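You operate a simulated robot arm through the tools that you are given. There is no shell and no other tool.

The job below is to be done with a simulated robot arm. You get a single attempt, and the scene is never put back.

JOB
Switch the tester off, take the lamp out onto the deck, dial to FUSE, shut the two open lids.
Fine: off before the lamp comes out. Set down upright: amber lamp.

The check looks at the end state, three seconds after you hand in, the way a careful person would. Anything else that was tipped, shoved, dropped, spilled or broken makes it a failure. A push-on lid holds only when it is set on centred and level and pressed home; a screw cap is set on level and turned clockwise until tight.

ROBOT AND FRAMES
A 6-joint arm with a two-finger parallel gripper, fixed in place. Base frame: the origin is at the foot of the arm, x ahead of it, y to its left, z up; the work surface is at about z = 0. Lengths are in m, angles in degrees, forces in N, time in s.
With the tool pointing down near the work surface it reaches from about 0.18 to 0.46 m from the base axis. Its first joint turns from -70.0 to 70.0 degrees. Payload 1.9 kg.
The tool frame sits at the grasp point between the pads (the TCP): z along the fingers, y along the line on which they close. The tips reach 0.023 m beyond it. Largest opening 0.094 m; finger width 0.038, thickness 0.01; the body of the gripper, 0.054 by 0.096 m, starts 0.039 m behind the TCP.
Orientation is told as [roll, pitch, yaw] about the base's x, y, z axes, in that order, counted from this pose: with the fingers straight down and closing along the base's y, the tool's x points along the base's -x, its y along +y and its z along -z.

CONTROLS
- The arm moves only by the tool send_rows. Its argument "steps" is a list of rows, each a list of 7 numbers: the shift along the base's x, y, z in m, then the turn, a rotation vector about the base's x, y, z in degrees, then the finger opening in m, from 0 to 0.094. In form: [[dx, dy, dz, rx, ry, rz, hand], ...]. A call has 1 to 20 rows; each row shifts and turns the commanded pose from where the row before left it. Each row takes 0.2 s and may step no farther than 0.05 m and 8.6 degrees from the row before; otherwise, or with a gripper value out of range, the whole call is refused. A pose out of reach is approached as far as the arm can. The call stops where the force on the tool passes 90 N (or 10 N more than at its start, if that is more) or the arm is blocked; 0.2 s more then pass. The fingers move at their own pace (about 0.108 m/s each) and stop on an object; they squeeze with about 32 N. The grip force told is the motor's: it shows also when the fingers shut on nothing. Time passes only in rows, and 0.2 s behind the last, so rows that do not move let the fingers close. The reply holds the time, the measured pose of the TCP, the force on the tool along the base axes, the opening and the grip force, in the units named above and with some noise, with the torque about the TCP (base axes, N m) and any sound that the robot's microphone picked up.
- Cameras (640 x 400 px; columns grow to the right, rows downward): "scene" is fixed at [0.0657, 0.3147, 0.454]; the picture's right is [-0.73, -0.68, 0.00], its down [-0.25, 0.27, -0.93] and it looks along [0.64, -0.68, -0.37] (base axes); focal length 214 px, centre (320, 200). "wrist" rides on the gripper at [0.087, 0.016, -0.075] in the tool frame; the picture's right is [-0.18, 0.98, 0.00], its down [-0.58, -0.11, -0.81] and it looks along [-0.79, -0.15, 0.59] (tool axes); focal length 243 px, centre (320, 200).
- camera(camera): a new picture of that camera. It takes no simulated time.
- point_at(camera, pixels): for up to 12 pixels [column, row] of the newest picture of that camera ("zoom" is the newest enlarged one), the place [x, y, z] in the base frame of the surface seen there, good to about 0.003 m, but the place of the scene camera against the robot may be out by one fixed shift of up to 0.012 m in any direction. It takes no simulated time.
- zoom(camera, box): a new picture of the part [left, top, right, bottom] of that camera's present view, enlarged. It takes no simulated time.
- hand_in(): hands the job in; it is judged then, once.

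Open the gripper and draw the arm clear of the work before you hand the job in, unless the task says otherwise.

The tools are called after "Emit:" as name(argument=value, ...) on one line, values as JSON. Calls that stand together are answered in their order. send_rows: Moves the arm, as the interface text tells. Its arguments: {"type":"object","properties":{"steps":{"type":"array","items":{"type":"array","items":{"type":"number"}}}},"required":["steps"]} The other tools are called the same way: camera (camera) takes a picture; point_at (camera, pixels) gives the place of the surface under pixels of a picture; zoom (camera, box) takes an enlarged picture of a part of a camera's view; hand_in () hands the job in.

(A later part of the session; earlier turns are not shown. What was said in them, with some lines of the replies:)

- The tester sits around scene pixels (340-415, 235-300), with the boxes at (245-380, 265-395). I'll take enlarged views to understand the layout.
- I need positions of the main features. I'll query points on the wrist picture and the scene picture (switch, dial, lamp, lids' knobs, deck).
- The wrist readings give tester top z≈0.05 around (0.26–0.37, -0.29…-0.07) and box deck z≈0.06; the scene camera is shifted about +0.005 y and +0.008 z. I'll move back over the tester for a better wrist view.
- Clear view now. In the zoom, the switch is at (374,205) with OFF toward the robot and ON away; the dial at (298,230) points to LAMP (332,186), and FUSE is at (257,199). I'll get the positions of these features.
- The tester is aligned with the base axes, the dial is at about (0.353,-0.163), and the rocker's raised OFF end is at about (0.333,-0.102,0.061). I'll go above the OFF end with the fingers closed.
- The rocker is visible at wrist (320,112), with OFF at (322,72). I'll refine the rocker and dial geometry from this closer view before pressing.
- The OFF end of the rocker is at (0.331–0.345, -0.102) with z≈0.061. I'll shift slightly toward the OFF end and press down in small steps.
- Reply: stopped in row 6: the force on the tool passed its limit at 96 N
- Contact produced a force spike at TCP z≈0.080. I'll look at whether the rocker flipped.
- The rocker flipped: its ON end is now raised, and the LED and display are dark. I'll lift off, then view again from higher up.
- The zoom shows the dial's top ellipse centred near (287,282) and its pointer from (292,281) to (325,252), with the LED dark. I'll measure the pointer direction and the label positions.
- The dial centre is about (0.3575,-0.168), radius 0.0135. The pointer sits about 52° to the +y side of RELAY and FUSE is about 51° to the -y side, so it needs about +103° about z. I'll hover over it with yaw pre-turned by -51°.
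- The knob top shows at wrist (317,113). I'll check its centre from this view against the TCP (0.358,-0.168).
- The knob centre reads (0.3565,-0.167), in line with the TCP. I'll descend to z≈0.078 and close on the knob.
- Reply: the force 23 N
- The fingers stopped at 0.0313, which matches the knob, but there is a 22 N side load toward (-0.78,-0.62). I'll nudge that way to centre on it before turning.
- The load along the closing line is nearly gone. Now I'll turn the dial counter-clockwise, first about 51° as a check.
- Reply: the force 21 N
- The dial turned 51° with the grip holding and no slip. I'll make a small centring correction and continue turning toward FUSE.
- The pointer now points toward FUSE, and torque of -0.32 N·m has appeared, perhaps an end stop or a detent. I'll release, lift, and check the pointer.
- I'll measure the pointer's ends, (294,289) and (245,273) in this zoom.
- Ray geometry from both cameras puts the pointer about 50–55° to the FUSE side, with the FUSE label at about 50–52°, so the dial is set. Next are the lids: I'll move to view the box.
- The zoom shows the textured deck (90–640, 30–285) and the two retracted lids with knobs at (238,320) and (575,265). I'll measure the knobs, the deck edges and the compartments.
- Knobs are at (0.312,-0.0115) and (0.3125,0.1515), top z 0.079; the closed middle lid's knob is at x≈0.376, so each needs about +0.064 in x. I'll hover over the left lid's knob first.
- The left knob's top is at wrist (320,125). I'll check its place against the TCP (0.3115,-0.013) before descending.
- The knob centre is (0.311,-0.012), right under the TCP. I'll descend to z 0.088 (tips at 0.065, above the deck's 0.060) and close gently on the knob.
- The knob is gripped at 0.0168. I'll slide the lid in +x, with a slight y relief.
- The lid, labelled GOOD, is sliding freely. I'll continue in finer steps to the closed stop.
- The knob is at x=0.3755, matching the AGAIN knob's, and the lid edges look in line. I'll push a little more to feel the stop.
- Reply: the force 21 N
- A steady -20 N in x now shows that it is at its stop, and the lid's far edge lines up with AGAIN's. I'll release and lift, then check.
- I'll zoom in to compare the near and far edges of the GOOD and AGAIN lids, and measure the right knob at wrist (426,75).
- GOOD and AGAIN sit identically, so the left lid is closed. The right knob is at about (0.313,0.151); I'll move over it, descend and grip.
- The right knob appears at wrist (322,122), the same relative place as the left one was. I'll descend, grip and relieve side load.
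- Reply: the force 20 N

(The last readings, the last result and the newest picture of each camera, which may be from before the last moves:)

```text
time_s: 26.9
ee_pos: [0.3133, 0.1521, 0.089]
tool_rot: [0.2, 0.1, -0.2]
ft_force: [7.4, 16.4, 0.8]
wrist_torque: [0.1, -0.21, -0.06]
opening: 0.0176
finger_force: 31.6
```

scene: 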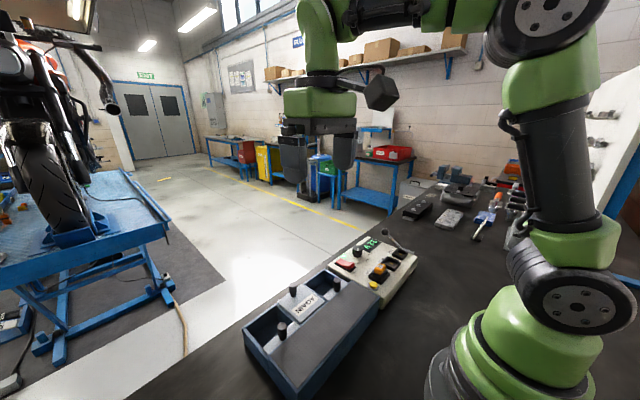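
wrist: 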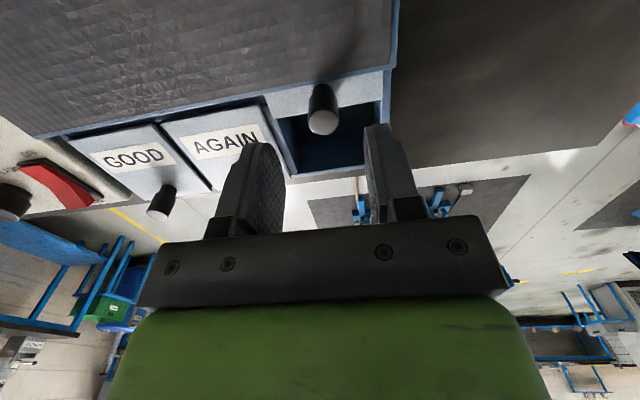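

The knob is gripped at 0.0176. I'll slide this lid out in +x, again in measured steps.

Emit:
send_rows(steps=[[0.003, 0.0005, 0, 0, 0, 0, 0.01], [0.008, 0, 0, 0, 0, 0, 0.01], [0.01, 0, 0, 0, 0, 0, 0.01], [0.01, 0, 0, 0, 0, 0, 0.01], [0.01, 0, 0, 0, 0, 0, 0.01], [0.01, 0, 0, 0, 0, 0, 0.01]])

Emit:
camera(camera="wrist")

```text
time_s: 28.3
ee_pos: [0.3637, 0.1523, 0.088]
tool_rot: [0.1, 0.2, -0.3]
ft_force: [-0.2, -6.2, 7.2]
wrist_torque: [-0.14, 0.41, -0.07]
opening: 0.017
finger_force: 31.8
```

```text
taken
```

wrist: 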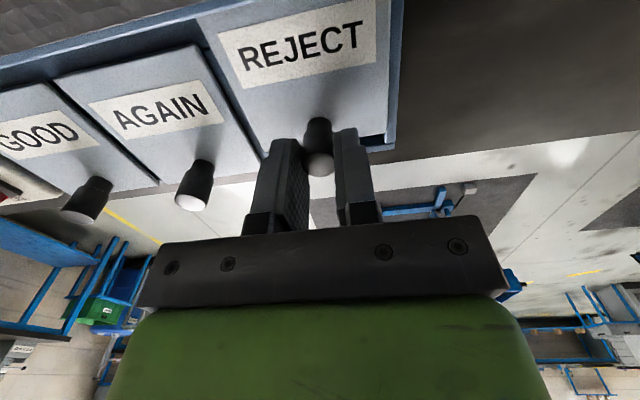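

The REJECT lid is nearly out. I'll go on to the stop with finer steps.

Emit:
send_rows(steps=[[0.005, 0, 0, 0, 0, 0, 0.01], [0.004, 0, 0, 0, 0, 0, 0.01], [0.003, 0, 0, 0, 0, 0, 0.01], [0.002, 0, 0, 0, 0, 0, 0.01], [0.0015, 0, 0, 0, 0, 0, 0.01], [0, 0, 0, 0, 0, 0, 0.01]])

Emit:
camera(camera="wrist")

```text
time_s: 29.7
ee_pos: [0.3794, 0.1534, 0.0882]
tool_rot: [0.0, 0.1, -0.2]
ft_force: [0.4, -7.5, 0.3]
wrist_torque: [-0.16, -0.18, 0.01]
opening: 0.017
finger_force: 31.8
```

```text
taken
```

wrist: 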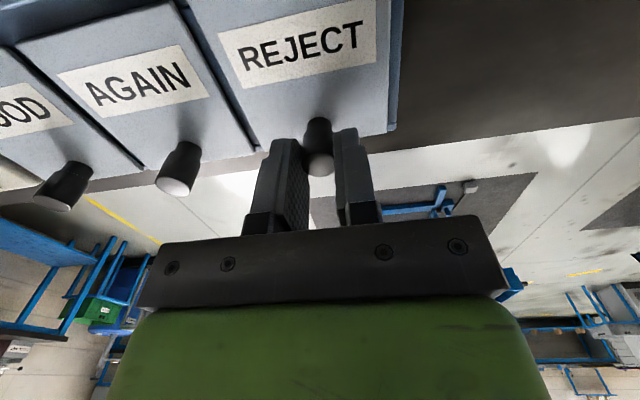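

No stop force yet at x=0.3794. I'll push on by small steps until it builds.

Emit:
send_rows(steps=[[0.0015, 0, 0, 0, 0, 0, 0.01], [0.0015, 0, 0, 0, 0, 0, 0.01], [0, 0, 0, 0, 0, 0, 0.01]])

```text
time_s: 30.5
ee_pos: [0.3813, 0.1521, 0.0871]
tool_rot: [0.1, 0.5, -0.4]
ft_force: [-25.2, -13.3, 8.0]
wrist_torque: [-0.34, 0.73, -0.04]
opening: 0.0172
finger_force: 31.9
```

A steady -25 N in x shows the stop has been reached. I'll release, lift and check all three lids.

Emit:
send_rows(steps=[[0, 0, 0, 0, 0, 0, 0.04], [0, 0, 0, 0, 0, 0, 0.045], [0, 0, 0.03, 0, 0, 0, 0.045], [-0.03, -0.02, 0.03, 0, 0, 0, 0.045], [-0.04, -0.02, 0.02, 0, 0, 0, 0.045], [-0.04, -0.02, 0.01, 0, 0, 0, 0.045], [0, 0, 0, 0, 0, 0, 0.045]])

Emit:
camera(camera="wrist")

Emit:
zoom(camera="wrist", box=[120, 20, 460, 200])

Emit:
zoom(camera="scene", box=[230, 240, 390, 360])

```text
time_s: 32.1
ee_pos: [0.2714, 0.0906, 0.1786]
tool_rot: [0.2, 0.1, -0.3]
ft_force: [0.3, -0.4, -0.8]
wrist_torque: [-0.01, 0.01, 0.0]
opening: 0.0452
finger_force: 0.0
```

```text
taken
```

wrist: 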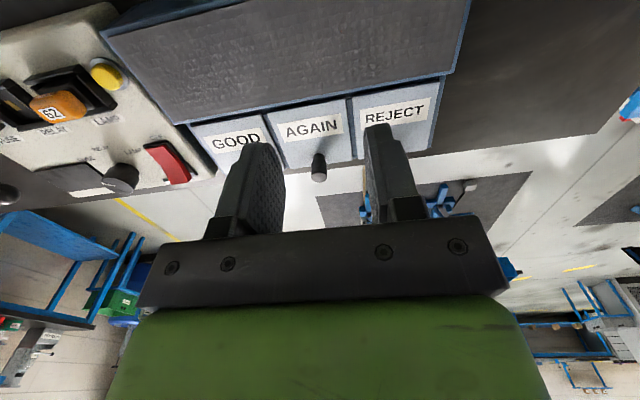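

```text
1.88 times, centred on (290, 110) of wrist
```

zoom: 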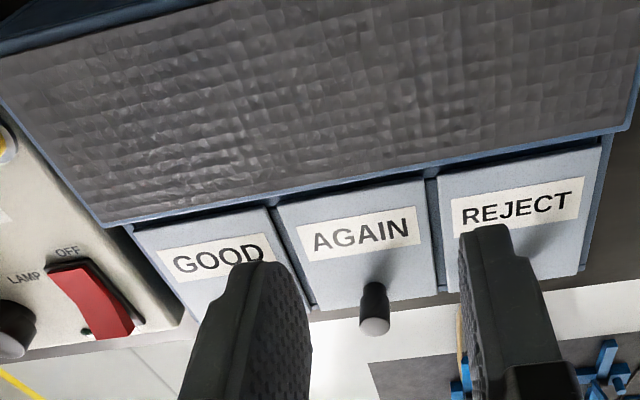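

```text
3.33 times, centred on (310, 300) of scene
```

zoom: 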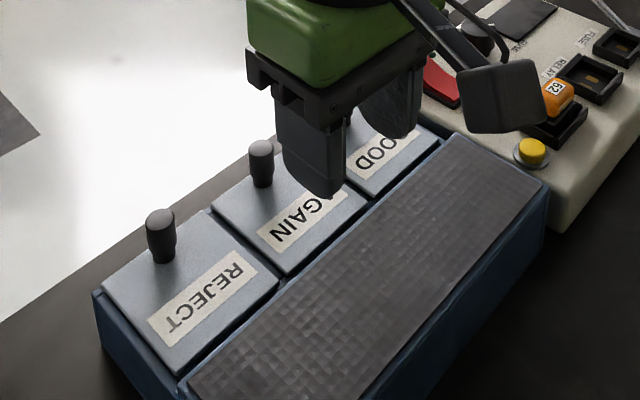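

All three lids sit evenly with matching gaps at the deck. Now the lamp: I'll move to view it closely.

Emit:
send_rows(steps=[[-0.0123, -0.042, 0.0, 0, 0, 0, 0.05], [-0.0123, -0.042, 0.0, 0, 0, 0, 0.05], [-0.0123, -0.042, 0.0, 0, 0, 0, 0.05], [-0.0123, -0.042, 0.0, 0, 0, 0, 0.05], [-0.0123, -0.042, 0.0, 0, 0, 0, 0.05], [0, 0, 0, 0, 0, 0, 0.05]])

Emit:
camera(camera="wrist")

Emit:
zoom(camera="wrist", box=[220, 40, 420, 165])

Emit:
zoom(camera="scene", box=[340, 230, 420, 290])

```text
time_s: 33.5
ee_pos: [0.2102, -0.1199, 0.1794]
tool_rot: [0.1, 0.2, -0.1]
ft_force: [0.2, 0.1, -0.6]
wrist_torque: [0.03, 0.04, 0.04]
opening: 0.0499
finger_force: 0.1
```

```text
taken
```

wrist: 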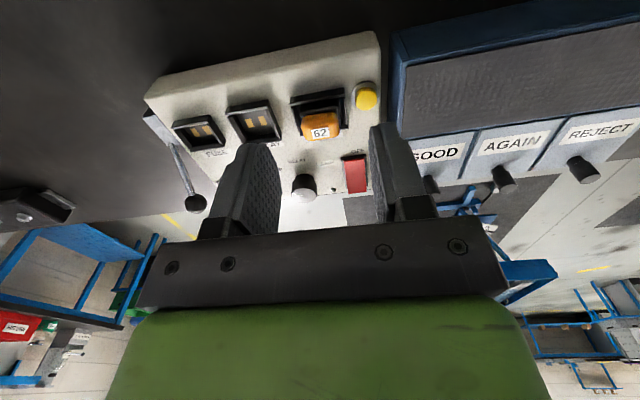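

```text
3.20 times, centred on (320, 102) of wrist
```

zoom: 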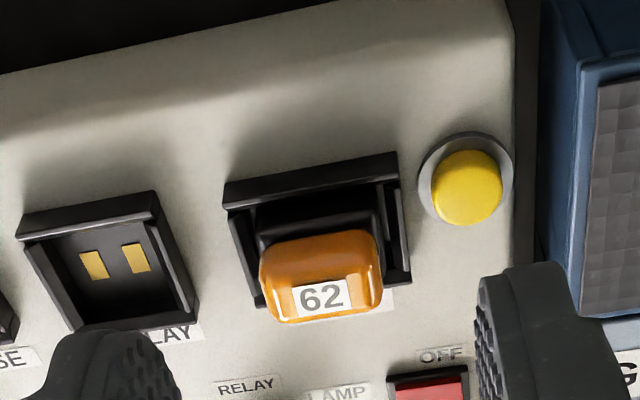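

```text
6.67 times, centred on (380, 260) of scene
```

zoom: 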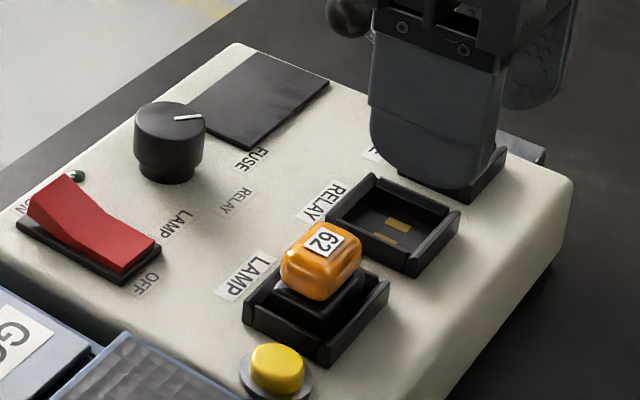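

The amber cap spans (258–383, 230–322) in the wrist zoom, on a black body within the socket. I'll measure its edges from this zoom.

Emit:
zoom(camera="wrist", box=[260, 70, 400, 158])

Emit:
point_at(camera="zoom", pixels=[[270, 195], [400, 170], [260, 220], [262, 285], [415, 260], [340, 230], [270, 165], [400, 135], [225, 140], [440, 200], [350, 100], [520, 120]])

```text
4.55 times, centred on (330, 114) of wrist
```

zoom: 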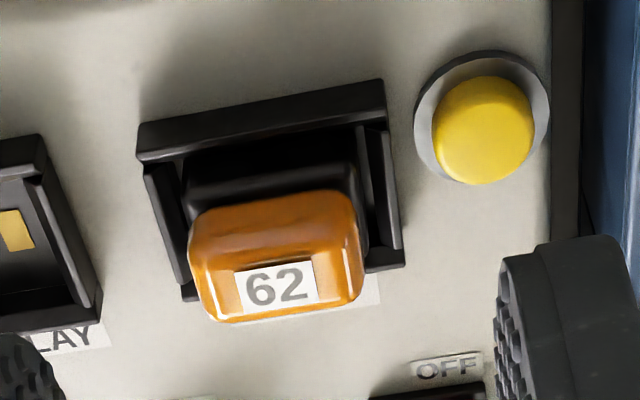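

```text
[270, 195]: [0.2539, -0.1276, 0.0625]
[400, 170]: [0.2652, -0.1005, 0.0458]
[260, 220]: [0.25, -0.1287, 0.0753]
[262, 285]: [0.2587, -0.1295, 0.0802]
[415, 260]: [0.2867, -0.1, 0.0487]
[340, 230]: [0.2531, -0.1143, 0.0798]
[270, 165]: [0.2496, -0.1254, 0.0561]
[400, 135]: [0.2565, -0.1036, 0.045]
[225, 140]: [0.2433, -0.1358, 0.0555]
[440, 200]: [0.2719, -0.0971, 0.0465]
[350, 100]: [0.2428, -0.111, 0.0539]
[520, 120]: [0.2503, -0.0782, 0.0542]
```

Emit:
point_at(camera="zoom", pixels=[[198, 260], [355, 240], [280, 250], [275, 290], [340, 290], [210, 225], [350, 205], [190, 200], [215, 310], [358, 280], [155, 180], [385, 200]])

```text
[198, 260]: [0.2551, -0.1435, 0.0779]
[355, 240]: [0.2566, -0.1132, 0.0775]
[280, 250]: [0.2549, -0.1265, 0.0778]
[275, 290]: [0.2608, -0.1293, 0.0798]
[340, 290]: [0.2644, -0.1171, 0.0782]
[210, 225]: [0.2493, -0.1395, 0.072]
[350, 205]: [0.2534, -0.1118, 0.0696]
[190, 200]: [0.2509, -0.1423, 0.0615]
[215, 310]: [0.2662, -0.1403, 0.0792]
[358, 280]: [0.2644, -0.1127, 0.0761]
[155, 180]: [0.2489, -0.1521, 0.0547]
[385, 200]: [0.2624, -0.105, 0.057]
```

The amber cap spans y -0.1445…-0.112 and x 0.248…0.270 (centre about (0.259,-0.128)), with its top at 0.081; the socket walls reach 0.056 and the yellow button starts at y≈-0.099. I'll hover above it with an opening of 0.042.

Emit:
send_rows(steps=[[0.0244, -0.004, -0.03, 0, 0, 0, 0.042], [0.0244, -0.0041, -0.0294, 0, 0, 0, 0.042], [0, 0, 0, 0, 0, 0, 0.042]])

Emit:
camera(camera="wrist")

Emit:
zoom(camera="scene", box=[340, 220, 420, 290])

```text
time_s: 34.3
ee_pos: [0.259, -0.1266, 0.1198]
tool_rot: [0.1, 0.1, -0.2]
ft_force: [-0.6, -0.1, 0.2]
wrist_torque: [-0.02, 0.01, 0.05]
opening: 0.0419
finger_force: 0.0
```

```text
taken
```

wrist: 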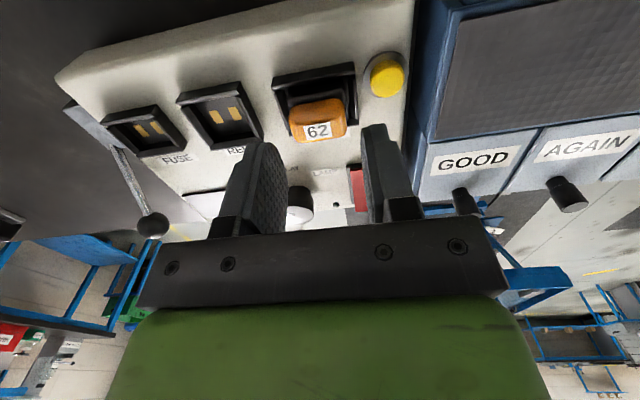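

```text
5.71 times, centred on (380, 255) of scene
```

zoom: 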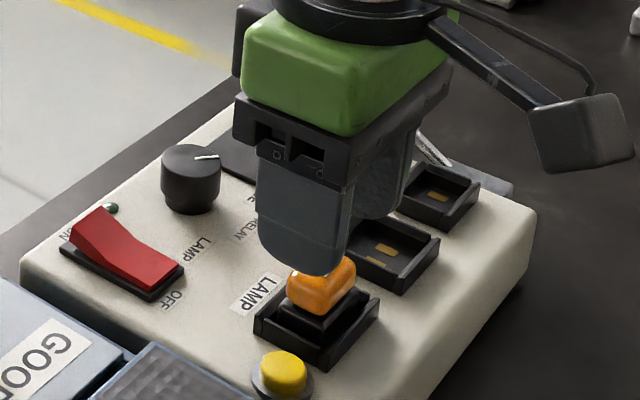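

Emit:
point_at(camera="wrist", pixels=[[294, 125], [344, 120], [318, 118], [320, 138], [316, 104], [385, 75], [372, 78], [340, 105], [290, 110], [355, 100]])

Emit:
zoom(camera="wrist", box=[250, 40, 420, 150])

```text
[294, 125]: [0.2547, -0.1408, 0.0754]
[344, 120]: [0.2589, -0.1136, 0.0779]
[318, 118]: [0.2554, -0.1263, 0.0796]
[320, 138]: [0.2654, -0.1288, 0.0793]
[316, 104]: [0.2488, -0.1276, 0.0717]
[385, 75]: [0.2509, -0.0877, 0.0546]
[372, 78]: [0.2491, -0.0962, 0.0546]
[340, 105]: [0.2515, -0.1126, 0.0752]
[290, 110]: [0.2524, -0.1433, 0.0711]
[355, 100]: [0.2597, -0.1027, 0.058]
```

```text
3.64 times, centred on (335, 95) of wrist
```

zoom: 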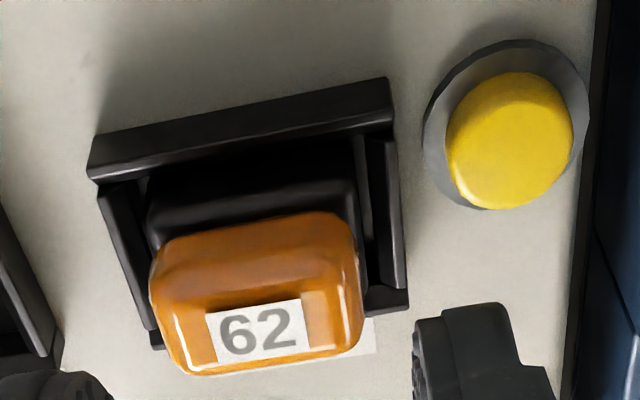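

The lamp centre reads (0.259,-0.1275), so the TCP is over it. I'll descend to z≈0.0845 (tips at about 0.0615) and close on the cap.

Emit:
send_rows(steps=[[0, -0.0003, -0.02, 0, 0, 0, 0.042], [0, 0, -0.01, 0, 0, 0, 0.042], [0, 0, -0.005, 0, 0, 0, 0.042], [0, 0, 0, 0, 0, 0, 0.036], [0, 0, 0, 0, 0, 0, 0.03], [0, 0, 0, 0, 0, 0, 0.026]])

```text
time_s: 35.7
ee_pos: [0.2591, -0.1262, 0.0849]
tool_rot: [0.1, 0.0, -0.2]
ft_force: [0.0, -0.7, -0.1]
wrist_torque: [0.0, -0.04, -0.01]
opening: 0.0348
finger_force: 32.4
```

The fingers stopped at 0.0348 on the cap with full grip and no side load. I'll draw the lamp straight up in small steps.

Emit:
send_rows(steps=[[0, 0, 0.003, 0, 0, 0, 0.02], [0, 0, 0.003, 0, 0, 0, 0.02], [0, 0, 0.004, 0, 0, 0, 0.02], [0, 0, 0.005, 0, 0, 0, 0.02]])

Emit:
zoom(camera="scene", box=[340, 220, 420, 290])

```text
time_s: 36.7
ee_pos: [0.2593, -0.1265, 0.1003]
tool_rot: [0.2, 0.2, -0.4]
ft_force: [1.4, 0.1, -1.3]
wrist_torque: [0.0, 0.01, 0.0]
opening: 0.0348
finger_force: 31.5
```

```text
5.71 times, centred on (380, 255) of scene
```

zoom: 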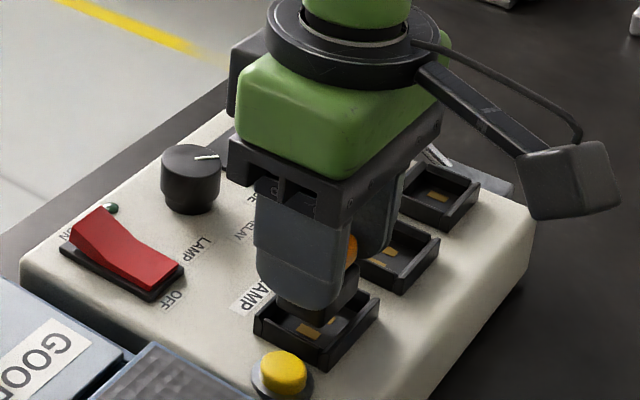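

The lamp is out of its socket and held. I'll lift clear to see its underside.

Emit:
send_rows(steps=[[0, 0, 0.02, 0, 0, 0, 0.02], [0, 0, 0.03, 0, 0, 0, 0.02], [0, 0, 0, 0, 0, 0, 0.02]])

Emit:
zoom(camera="scene", box=[340, 190, 420, 280])

Emit:
camera(camera="wrist")

Emit:
zoom(camera="wrist", box=[240, 90, 400, 190])

```text
time_s: 37.5
ee_pos: [0.2604, -0.1256, 0.15]
tool_rot: [0.2, 0.1, -0.2]
ft_force: [0.1, 0.6, -0.4]
wrist_torque: [0.03, 0.0, -0.01]
opening: 0.0352
finger_force: 31.8
```

```text
4.44 times, centred on (380, 235) of scene
```

zoom: 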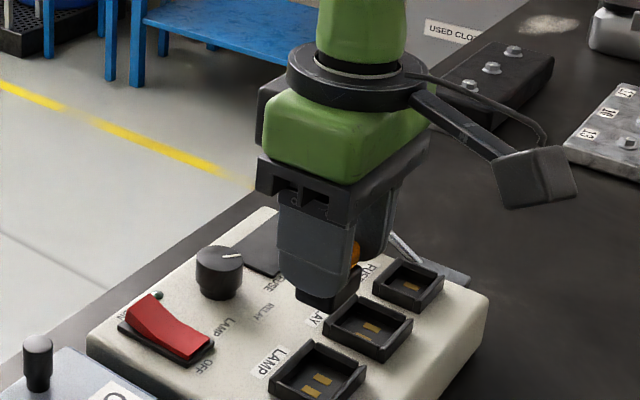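

```text
taken
```

wrist: 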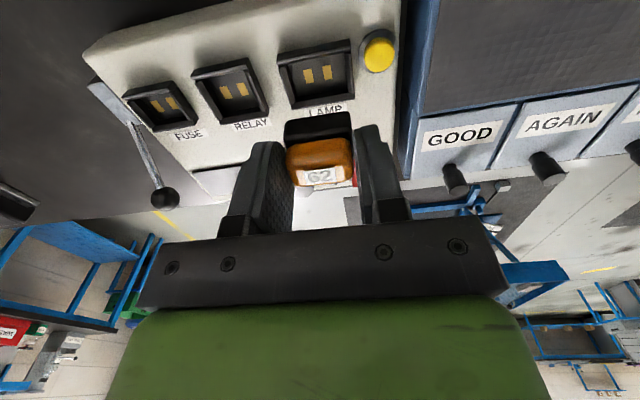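

```text
4.00 times, centred on (320, 140) of wrist
```

zoom: 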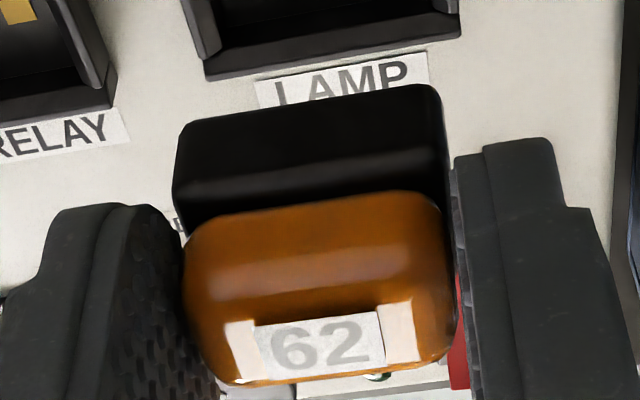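

The lamp has a flat black base. I'll measure where its lower edge is relative to the TCP (z 0.150).

Emit:
point_at(camera="zoom", pixels=[[300, 112], [210, 130], [420, 98], [310, 140], [185, 170], [436, 130], [310, 185], [320, 250], [320, 380]])

Emit:
point_at(camera="wrist", pixels=[[318, 72], [305, 60], [480, 60], [520, 45], [560, 40]])

```text
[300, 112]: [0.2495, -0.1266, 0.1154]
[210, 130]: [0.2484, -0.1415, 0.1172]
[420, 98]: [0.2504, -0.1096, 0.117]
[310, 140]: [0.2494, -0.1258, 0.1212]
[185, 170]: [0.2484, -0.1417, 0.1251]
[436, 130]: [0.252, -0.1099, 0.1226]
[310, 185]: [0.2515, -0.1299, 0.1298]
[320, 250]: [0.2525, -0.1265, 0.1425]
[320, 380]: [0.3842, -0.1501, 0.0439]
```

```text
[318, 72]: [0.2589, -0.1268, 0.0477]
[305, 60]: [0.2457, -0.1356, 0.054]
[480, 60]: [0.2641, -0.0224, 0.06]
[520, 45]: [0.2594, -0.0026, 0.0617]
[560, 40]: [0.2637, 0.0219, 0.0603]
```

The lamp's bottom is about 0.037 below the TCP, so with the deck at z≈0.060, contact is expected at TCP z≈0.097. I'll carry it over the middle of the deck, to (0.260,0.06).

Emit:
send_rows(steps=[[0, 0.0371, 0.0, 0, 0, 0, 0.02], [0, 0.0371, 0.0, 0, 0, 0, 0.02], [0, 0.0371, 0.0, 0, 0, 0, 0.02], [0, 0.0371, 0.0, 0, 0, 0, 0.02], [0, 0.0371, 0.0, 0, 0, 0, 0.02], [0, 0, -0.02, 0, 0, 0, 0.02], [0, 0, 0, 0, 0, 0, 0.02]])

Emit:
zoom(camera="scene", box=[230, 210, 410, 350])

Emit:
camera(camera="wrist")

```text
time_s: 39.1
ee_pos: [0.2599, 0.059, 0.1301]
tool_rot: [0.1, 0.2, -0.3]
ft_force: [-1.0, 0.0, -0.2]
wrist_torque: [-0.01, 0.0, -0.01]
opening: 0.0345
finger_force: 32.0
```

```text
2.86 times, centred on (320, 280) of scene
```

zoom: 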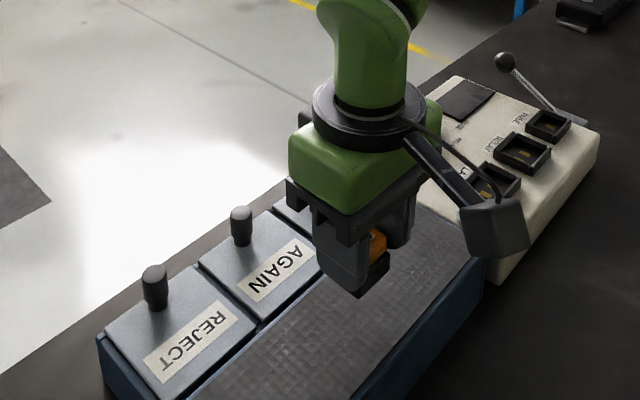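

```text
taken
```

wrist: 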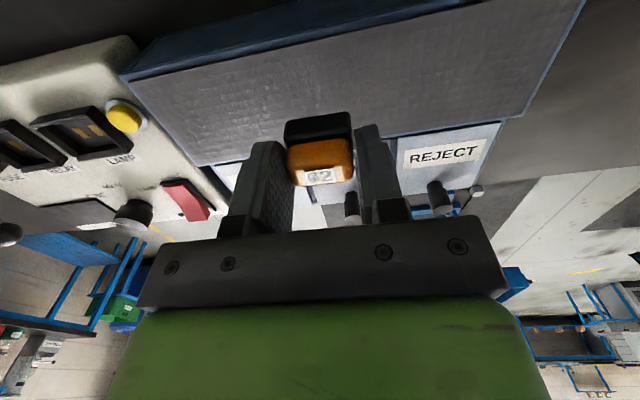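

The lamp hangs upright over the deck's centre. I'll lower it to just above contact, then in 1–2 mm steps until the deck is felt.

Emit:
send_rows(steps=[[0, 0, -0.018, 0, 0, 0, 0.02], [0, 0, -0.008, 0, 0, 0, 0.02], [0, 0, -0.003, 0, 0, 0, 0.02], [0, 0, -0.002, 0, 0, 0, 0.02], [0, 0, 0, 0, 0, 0, 0.02]])

Emit:
zoom(camera="scene", box=[280, 240, 380, 320])

```text
time_s: 40.3
ee_pos: [0.2597, 0.0596, 0.0995]
tool_rot: [0.1, -0.1, -0.2]
ft_force: [-6.0, -3.5, 42.2]
wrist_torque: [-0.45, 0.26, -0.04]
opening: 0.0349
finger_force: 32.1
```

```text
5.00 times, centred on (330, 280) of scene
```

zoom: 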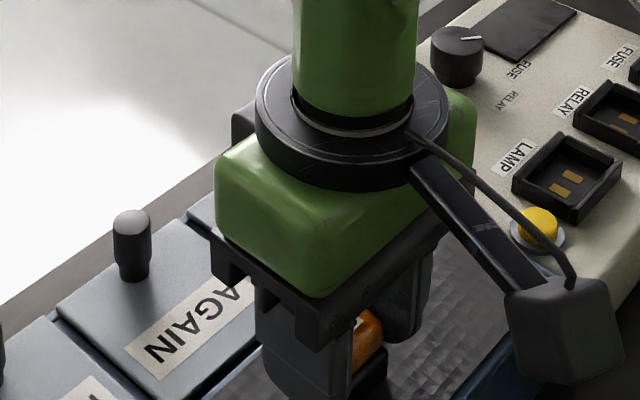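

Contact: 42 N upward at z 0.0995. I'll ease up about 1 mm to take the load off before opening.

Emit:
send_rows(steps=[[0, 0, 0.001, 0, 0, 0, 0.02], [0, 0, 0, 0, 0, 0, 0.02]])

```text
time_s: 40.9
ee_pos: [0.2603, 0.0594, 0.0983]
tool_rot: [0.0, -0.1, -0.2]
ft_force: [4.0, 1.5, 9.0]
wrist_torque: [-0.1, -0.19, 0.11]
opening: 0.0351
finger_force: 32.3
```

The load is down to about 9 N, so the lamp rests on the deck. I'll open slowly and then rise straight up.

Emit:
send_rows(steps=[[0, 0, 0, 0, 0, 0, 0.034], [0, 0, 0, 0, 0, 0, 0.038], [0, 0, 0, 0, 0, 0, 0.044], [0, 0, 0, 0, 0, 0, 0.055], [0, 0, 0, 0, 0, 0, 0.06], [0, 0, 0, 0, 0, 0, 0.06]])

Emit:
camera(camera="wrist")

Emit:
zoom(camera="scene", box=[280, 240, 380, 320])

```text
time_s: 42.3
ee_pos: [0.2588, 0.0578, 0.0992]
tool_rot: [0.1, 0.1, -0.2]
ft_force: [0.0, 0.8, 0.1]
wrist_torque: [0.01, -0.02, 0.01]
opening: 0.0599
finger_force: 0.0
```

```text
taken
```

wrist: 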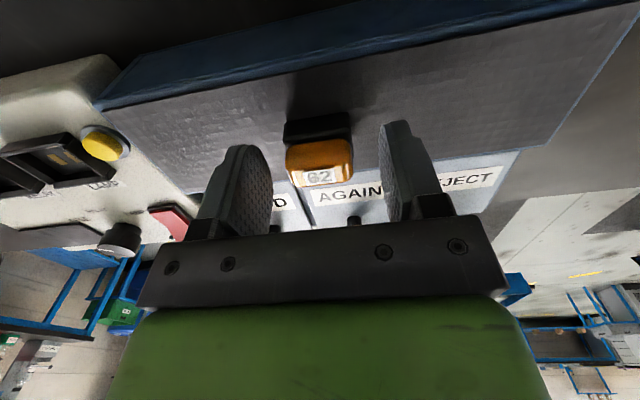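

```text
5.00 times, centred on (330, 280) of scene
```

zoom: 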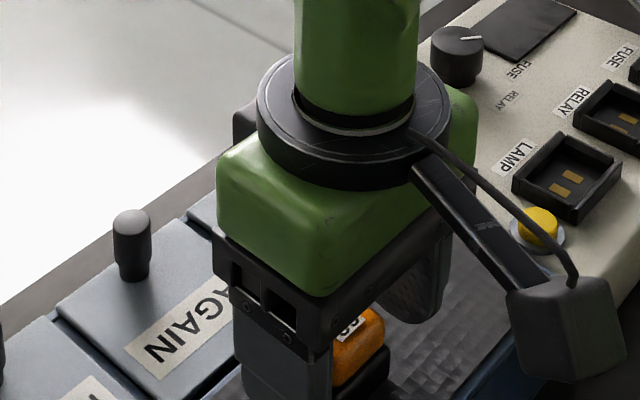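

The fingers are clear on both sides of the lamp and it stands by itself. I'll rise straight up and then draw the arm back for a final look.

Emit:
send_rows(steps=[[0, 0, 0.02, 0, 0, 0, 0.06], [0, 0, 0.04, 0, 0, 0, 0.06], [0, 0, 0.045, 0, 0, 0, 0.06], [0, 0, 0.045, 0, 0, 0, 0.06], [-0.03, -0.03, 0.02, 0, 0, 0, 0.06], [-0.03, -0.035, 0.01, 0, 0, 0, 0.06], [0, 0, 0, 0, 0, 0, 0.06], [0, 0, 0, 0, 0, 0, 0.06]])

Emit:
camera(camera="wrist")

Emit:
zoom(camera="wrist", box=[160, 0, 500, 200])

Emit:
camera(camera="scene")

Emit:
zoom(camera="scene", box=[230, 220, 430, 370])

```text
time_s: 44.1
ee_pos: [0.1979, -0.0067, 0.2787]
tool_rot: [0.0, 0.1, -0.2]
ft_force: [0.1, -0.5, 0.0]
wrist_torque: [0.02, 0.01, 0.02]
opening: 0.0599
finger_force: 0.0
```

```text
taken
```

wrist: 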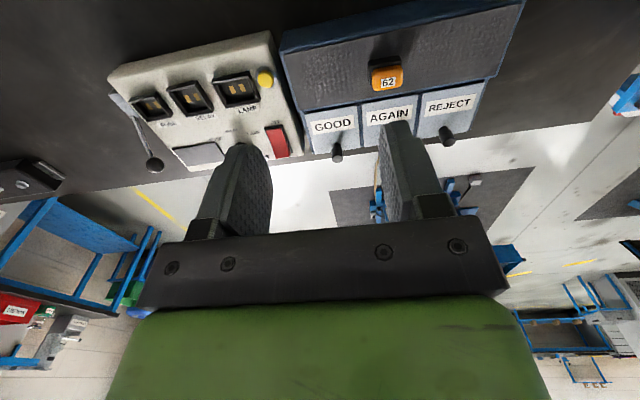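

```text
1.88 times, centred on (330, 100) of wrist
```

zoom: 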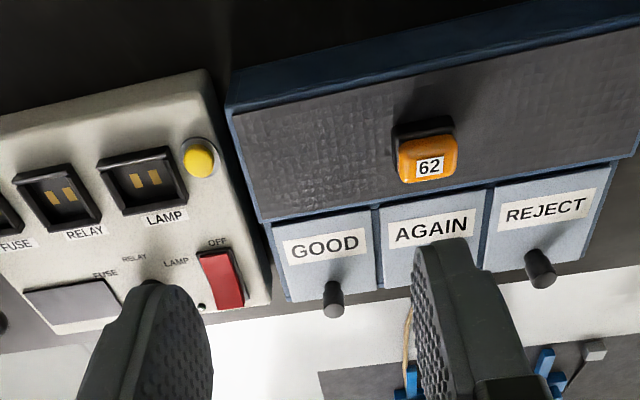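

```text
taken
```

scene: 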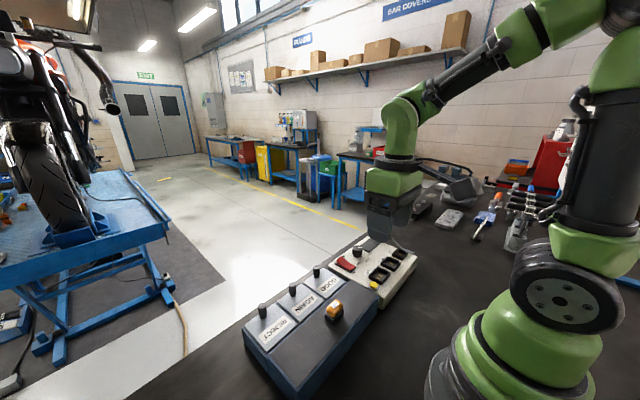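

```text
2.67 times, centred on (330, 295) of scene
```

zoom: 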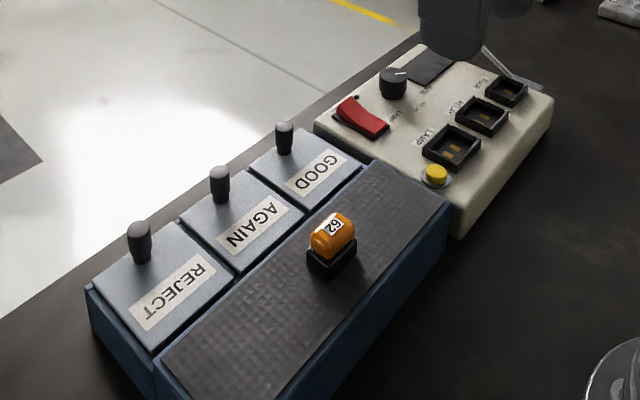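

The lamp stands upright on the deck and all lids look shut. For a last check I'll move so that the dial is unobstructed, and measure its pointer and the lid knobs.

Emit:
send_rows(steps=[[0.0, -0.03, 0.02, 0, 0, 0, 0.06], [0.0, -0.03, 0.01, 0, 0, 0, 0.08], [0.0, -0.03, 0.0, 0, 0, 0, 0.094], [0.0, -0.025, 0.0, 0, 0, 0, 0.094], [0, 0, 0, 0, 0, 0, 0.094]])

Emit:
camera(camera="wrist")

Emit:
zoom(camera="wrist", box=[230, 60, 390, 160])

Emit:
zoom(camera="scene", box=[240, 250, 340, 320])

Emit:
zoom(camera="scene", box=[325, 230, 395, 280])

```text
time_s: 45.3
ee_pos: [0.1989, -0.121, 0.3094]
tool_rot: [0.2, 0.0, -0.2]
ft_force: [0.3, 0.3, 0.5]
wrist_torque: [0.03, -0.03, -0.01]
opening: 0.0942
finger_force: 0.1
```

```text
taken
```

wrist: 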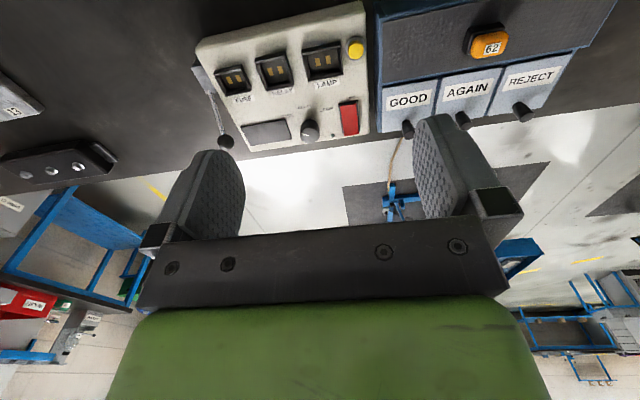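

```text
4.00 times, centred on (310, 110) of wrist
```

zoom: 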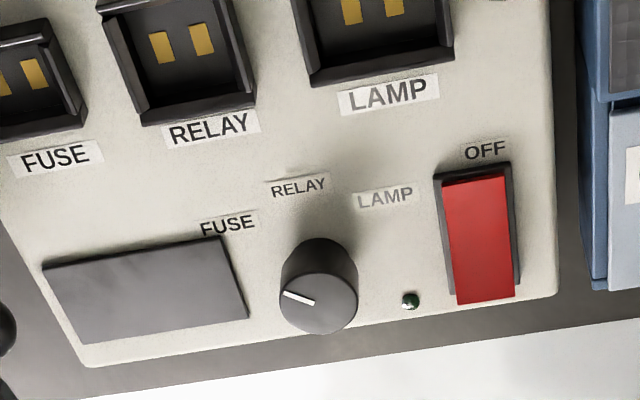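

```text
5.71 times, centred on (290, 285) of scene
```

zoom: 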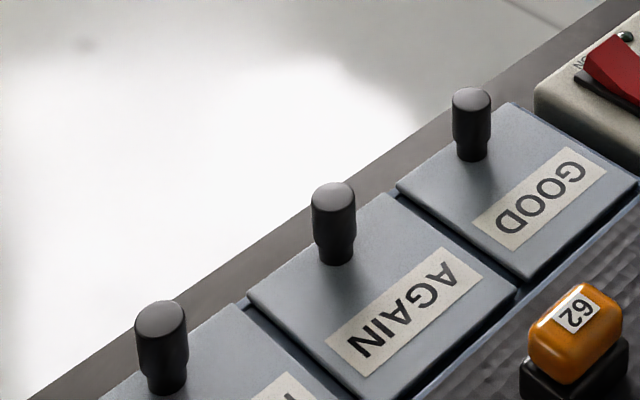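

```text
8.00 times, centred on (360, 255) of scene
```

zoom: 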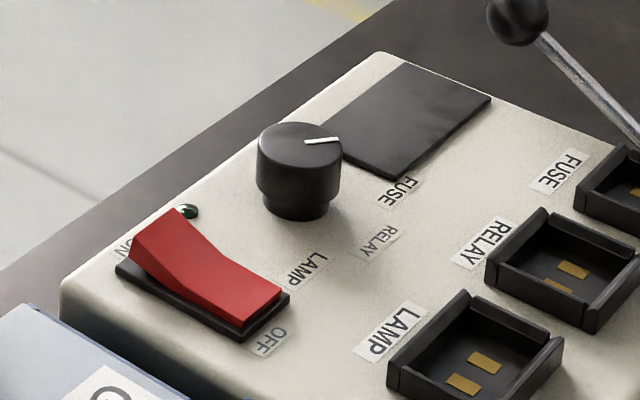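

The dial shows its pointer from (314,304) to (284,293) in the zoom; I'll magnify it and the labels further for a precise angle.

Emit:
zoom(camera="wrist", box=[270, 105, 342, 150])

Emit:
zoom(camera="scene", box=[350, 240, 382, 260])

```text
8.89 times, centred on (306, 128) of wrist
```

zoom: 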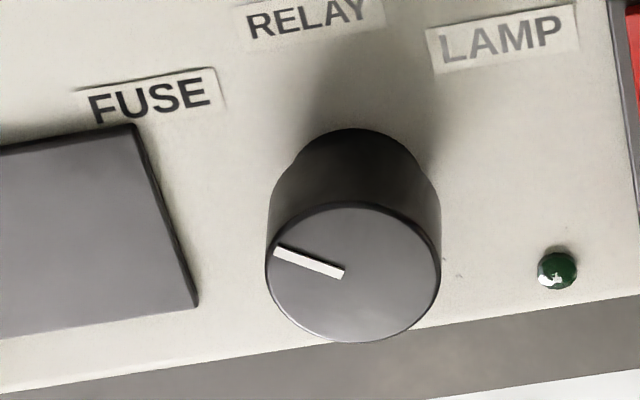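

```text
16.00 times, centred on (366, 250) of scene
```

zoom: 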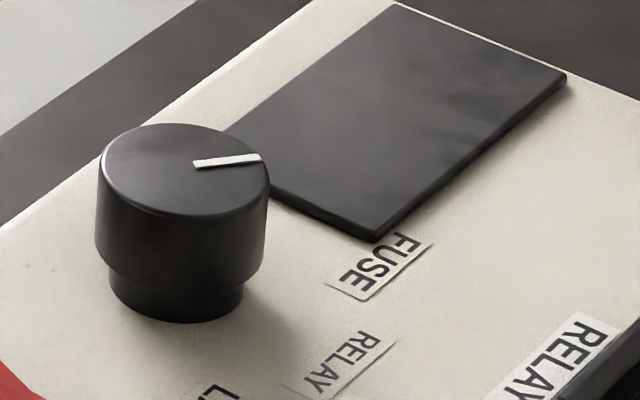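

Both cameras put the pointer at about 54–56° toward FUSE, with the label at about 50–53°, so the dial is on FUSE. The switch is off, the lamp is upright on the deck, the three lids are aligned, and the arm is clear with the gripper open, so I hand in.

Emit:
hand_in()

```text
The job is handed in.
```

I did every part of the job and handed it in. The check's result hasn't come back, so what follows is what I saw and measured.

- **Tester:** I switched it off before the lamp came out. The rocker is on OFF, and the LED and display are dark.
- **Lamp:** the amber lamp stands upright near the middle of the dark textured deck on the blue box. I took that surface to be "the deck", as nothing in the scene is labelled.
- **Dial:** the pointer is on FUSE. By measurement it sits about 54–56° round, against 50–53° for the label, so it may be a few degrees past centre.
- **Lids:** the GOOD and REJECT lids are slid fully shut. Each reached its stop, and they line up with the AGAIN lid, which was already closed.

I saw nothing else tipped or moved. The arm is clear of the work with the gripper open.
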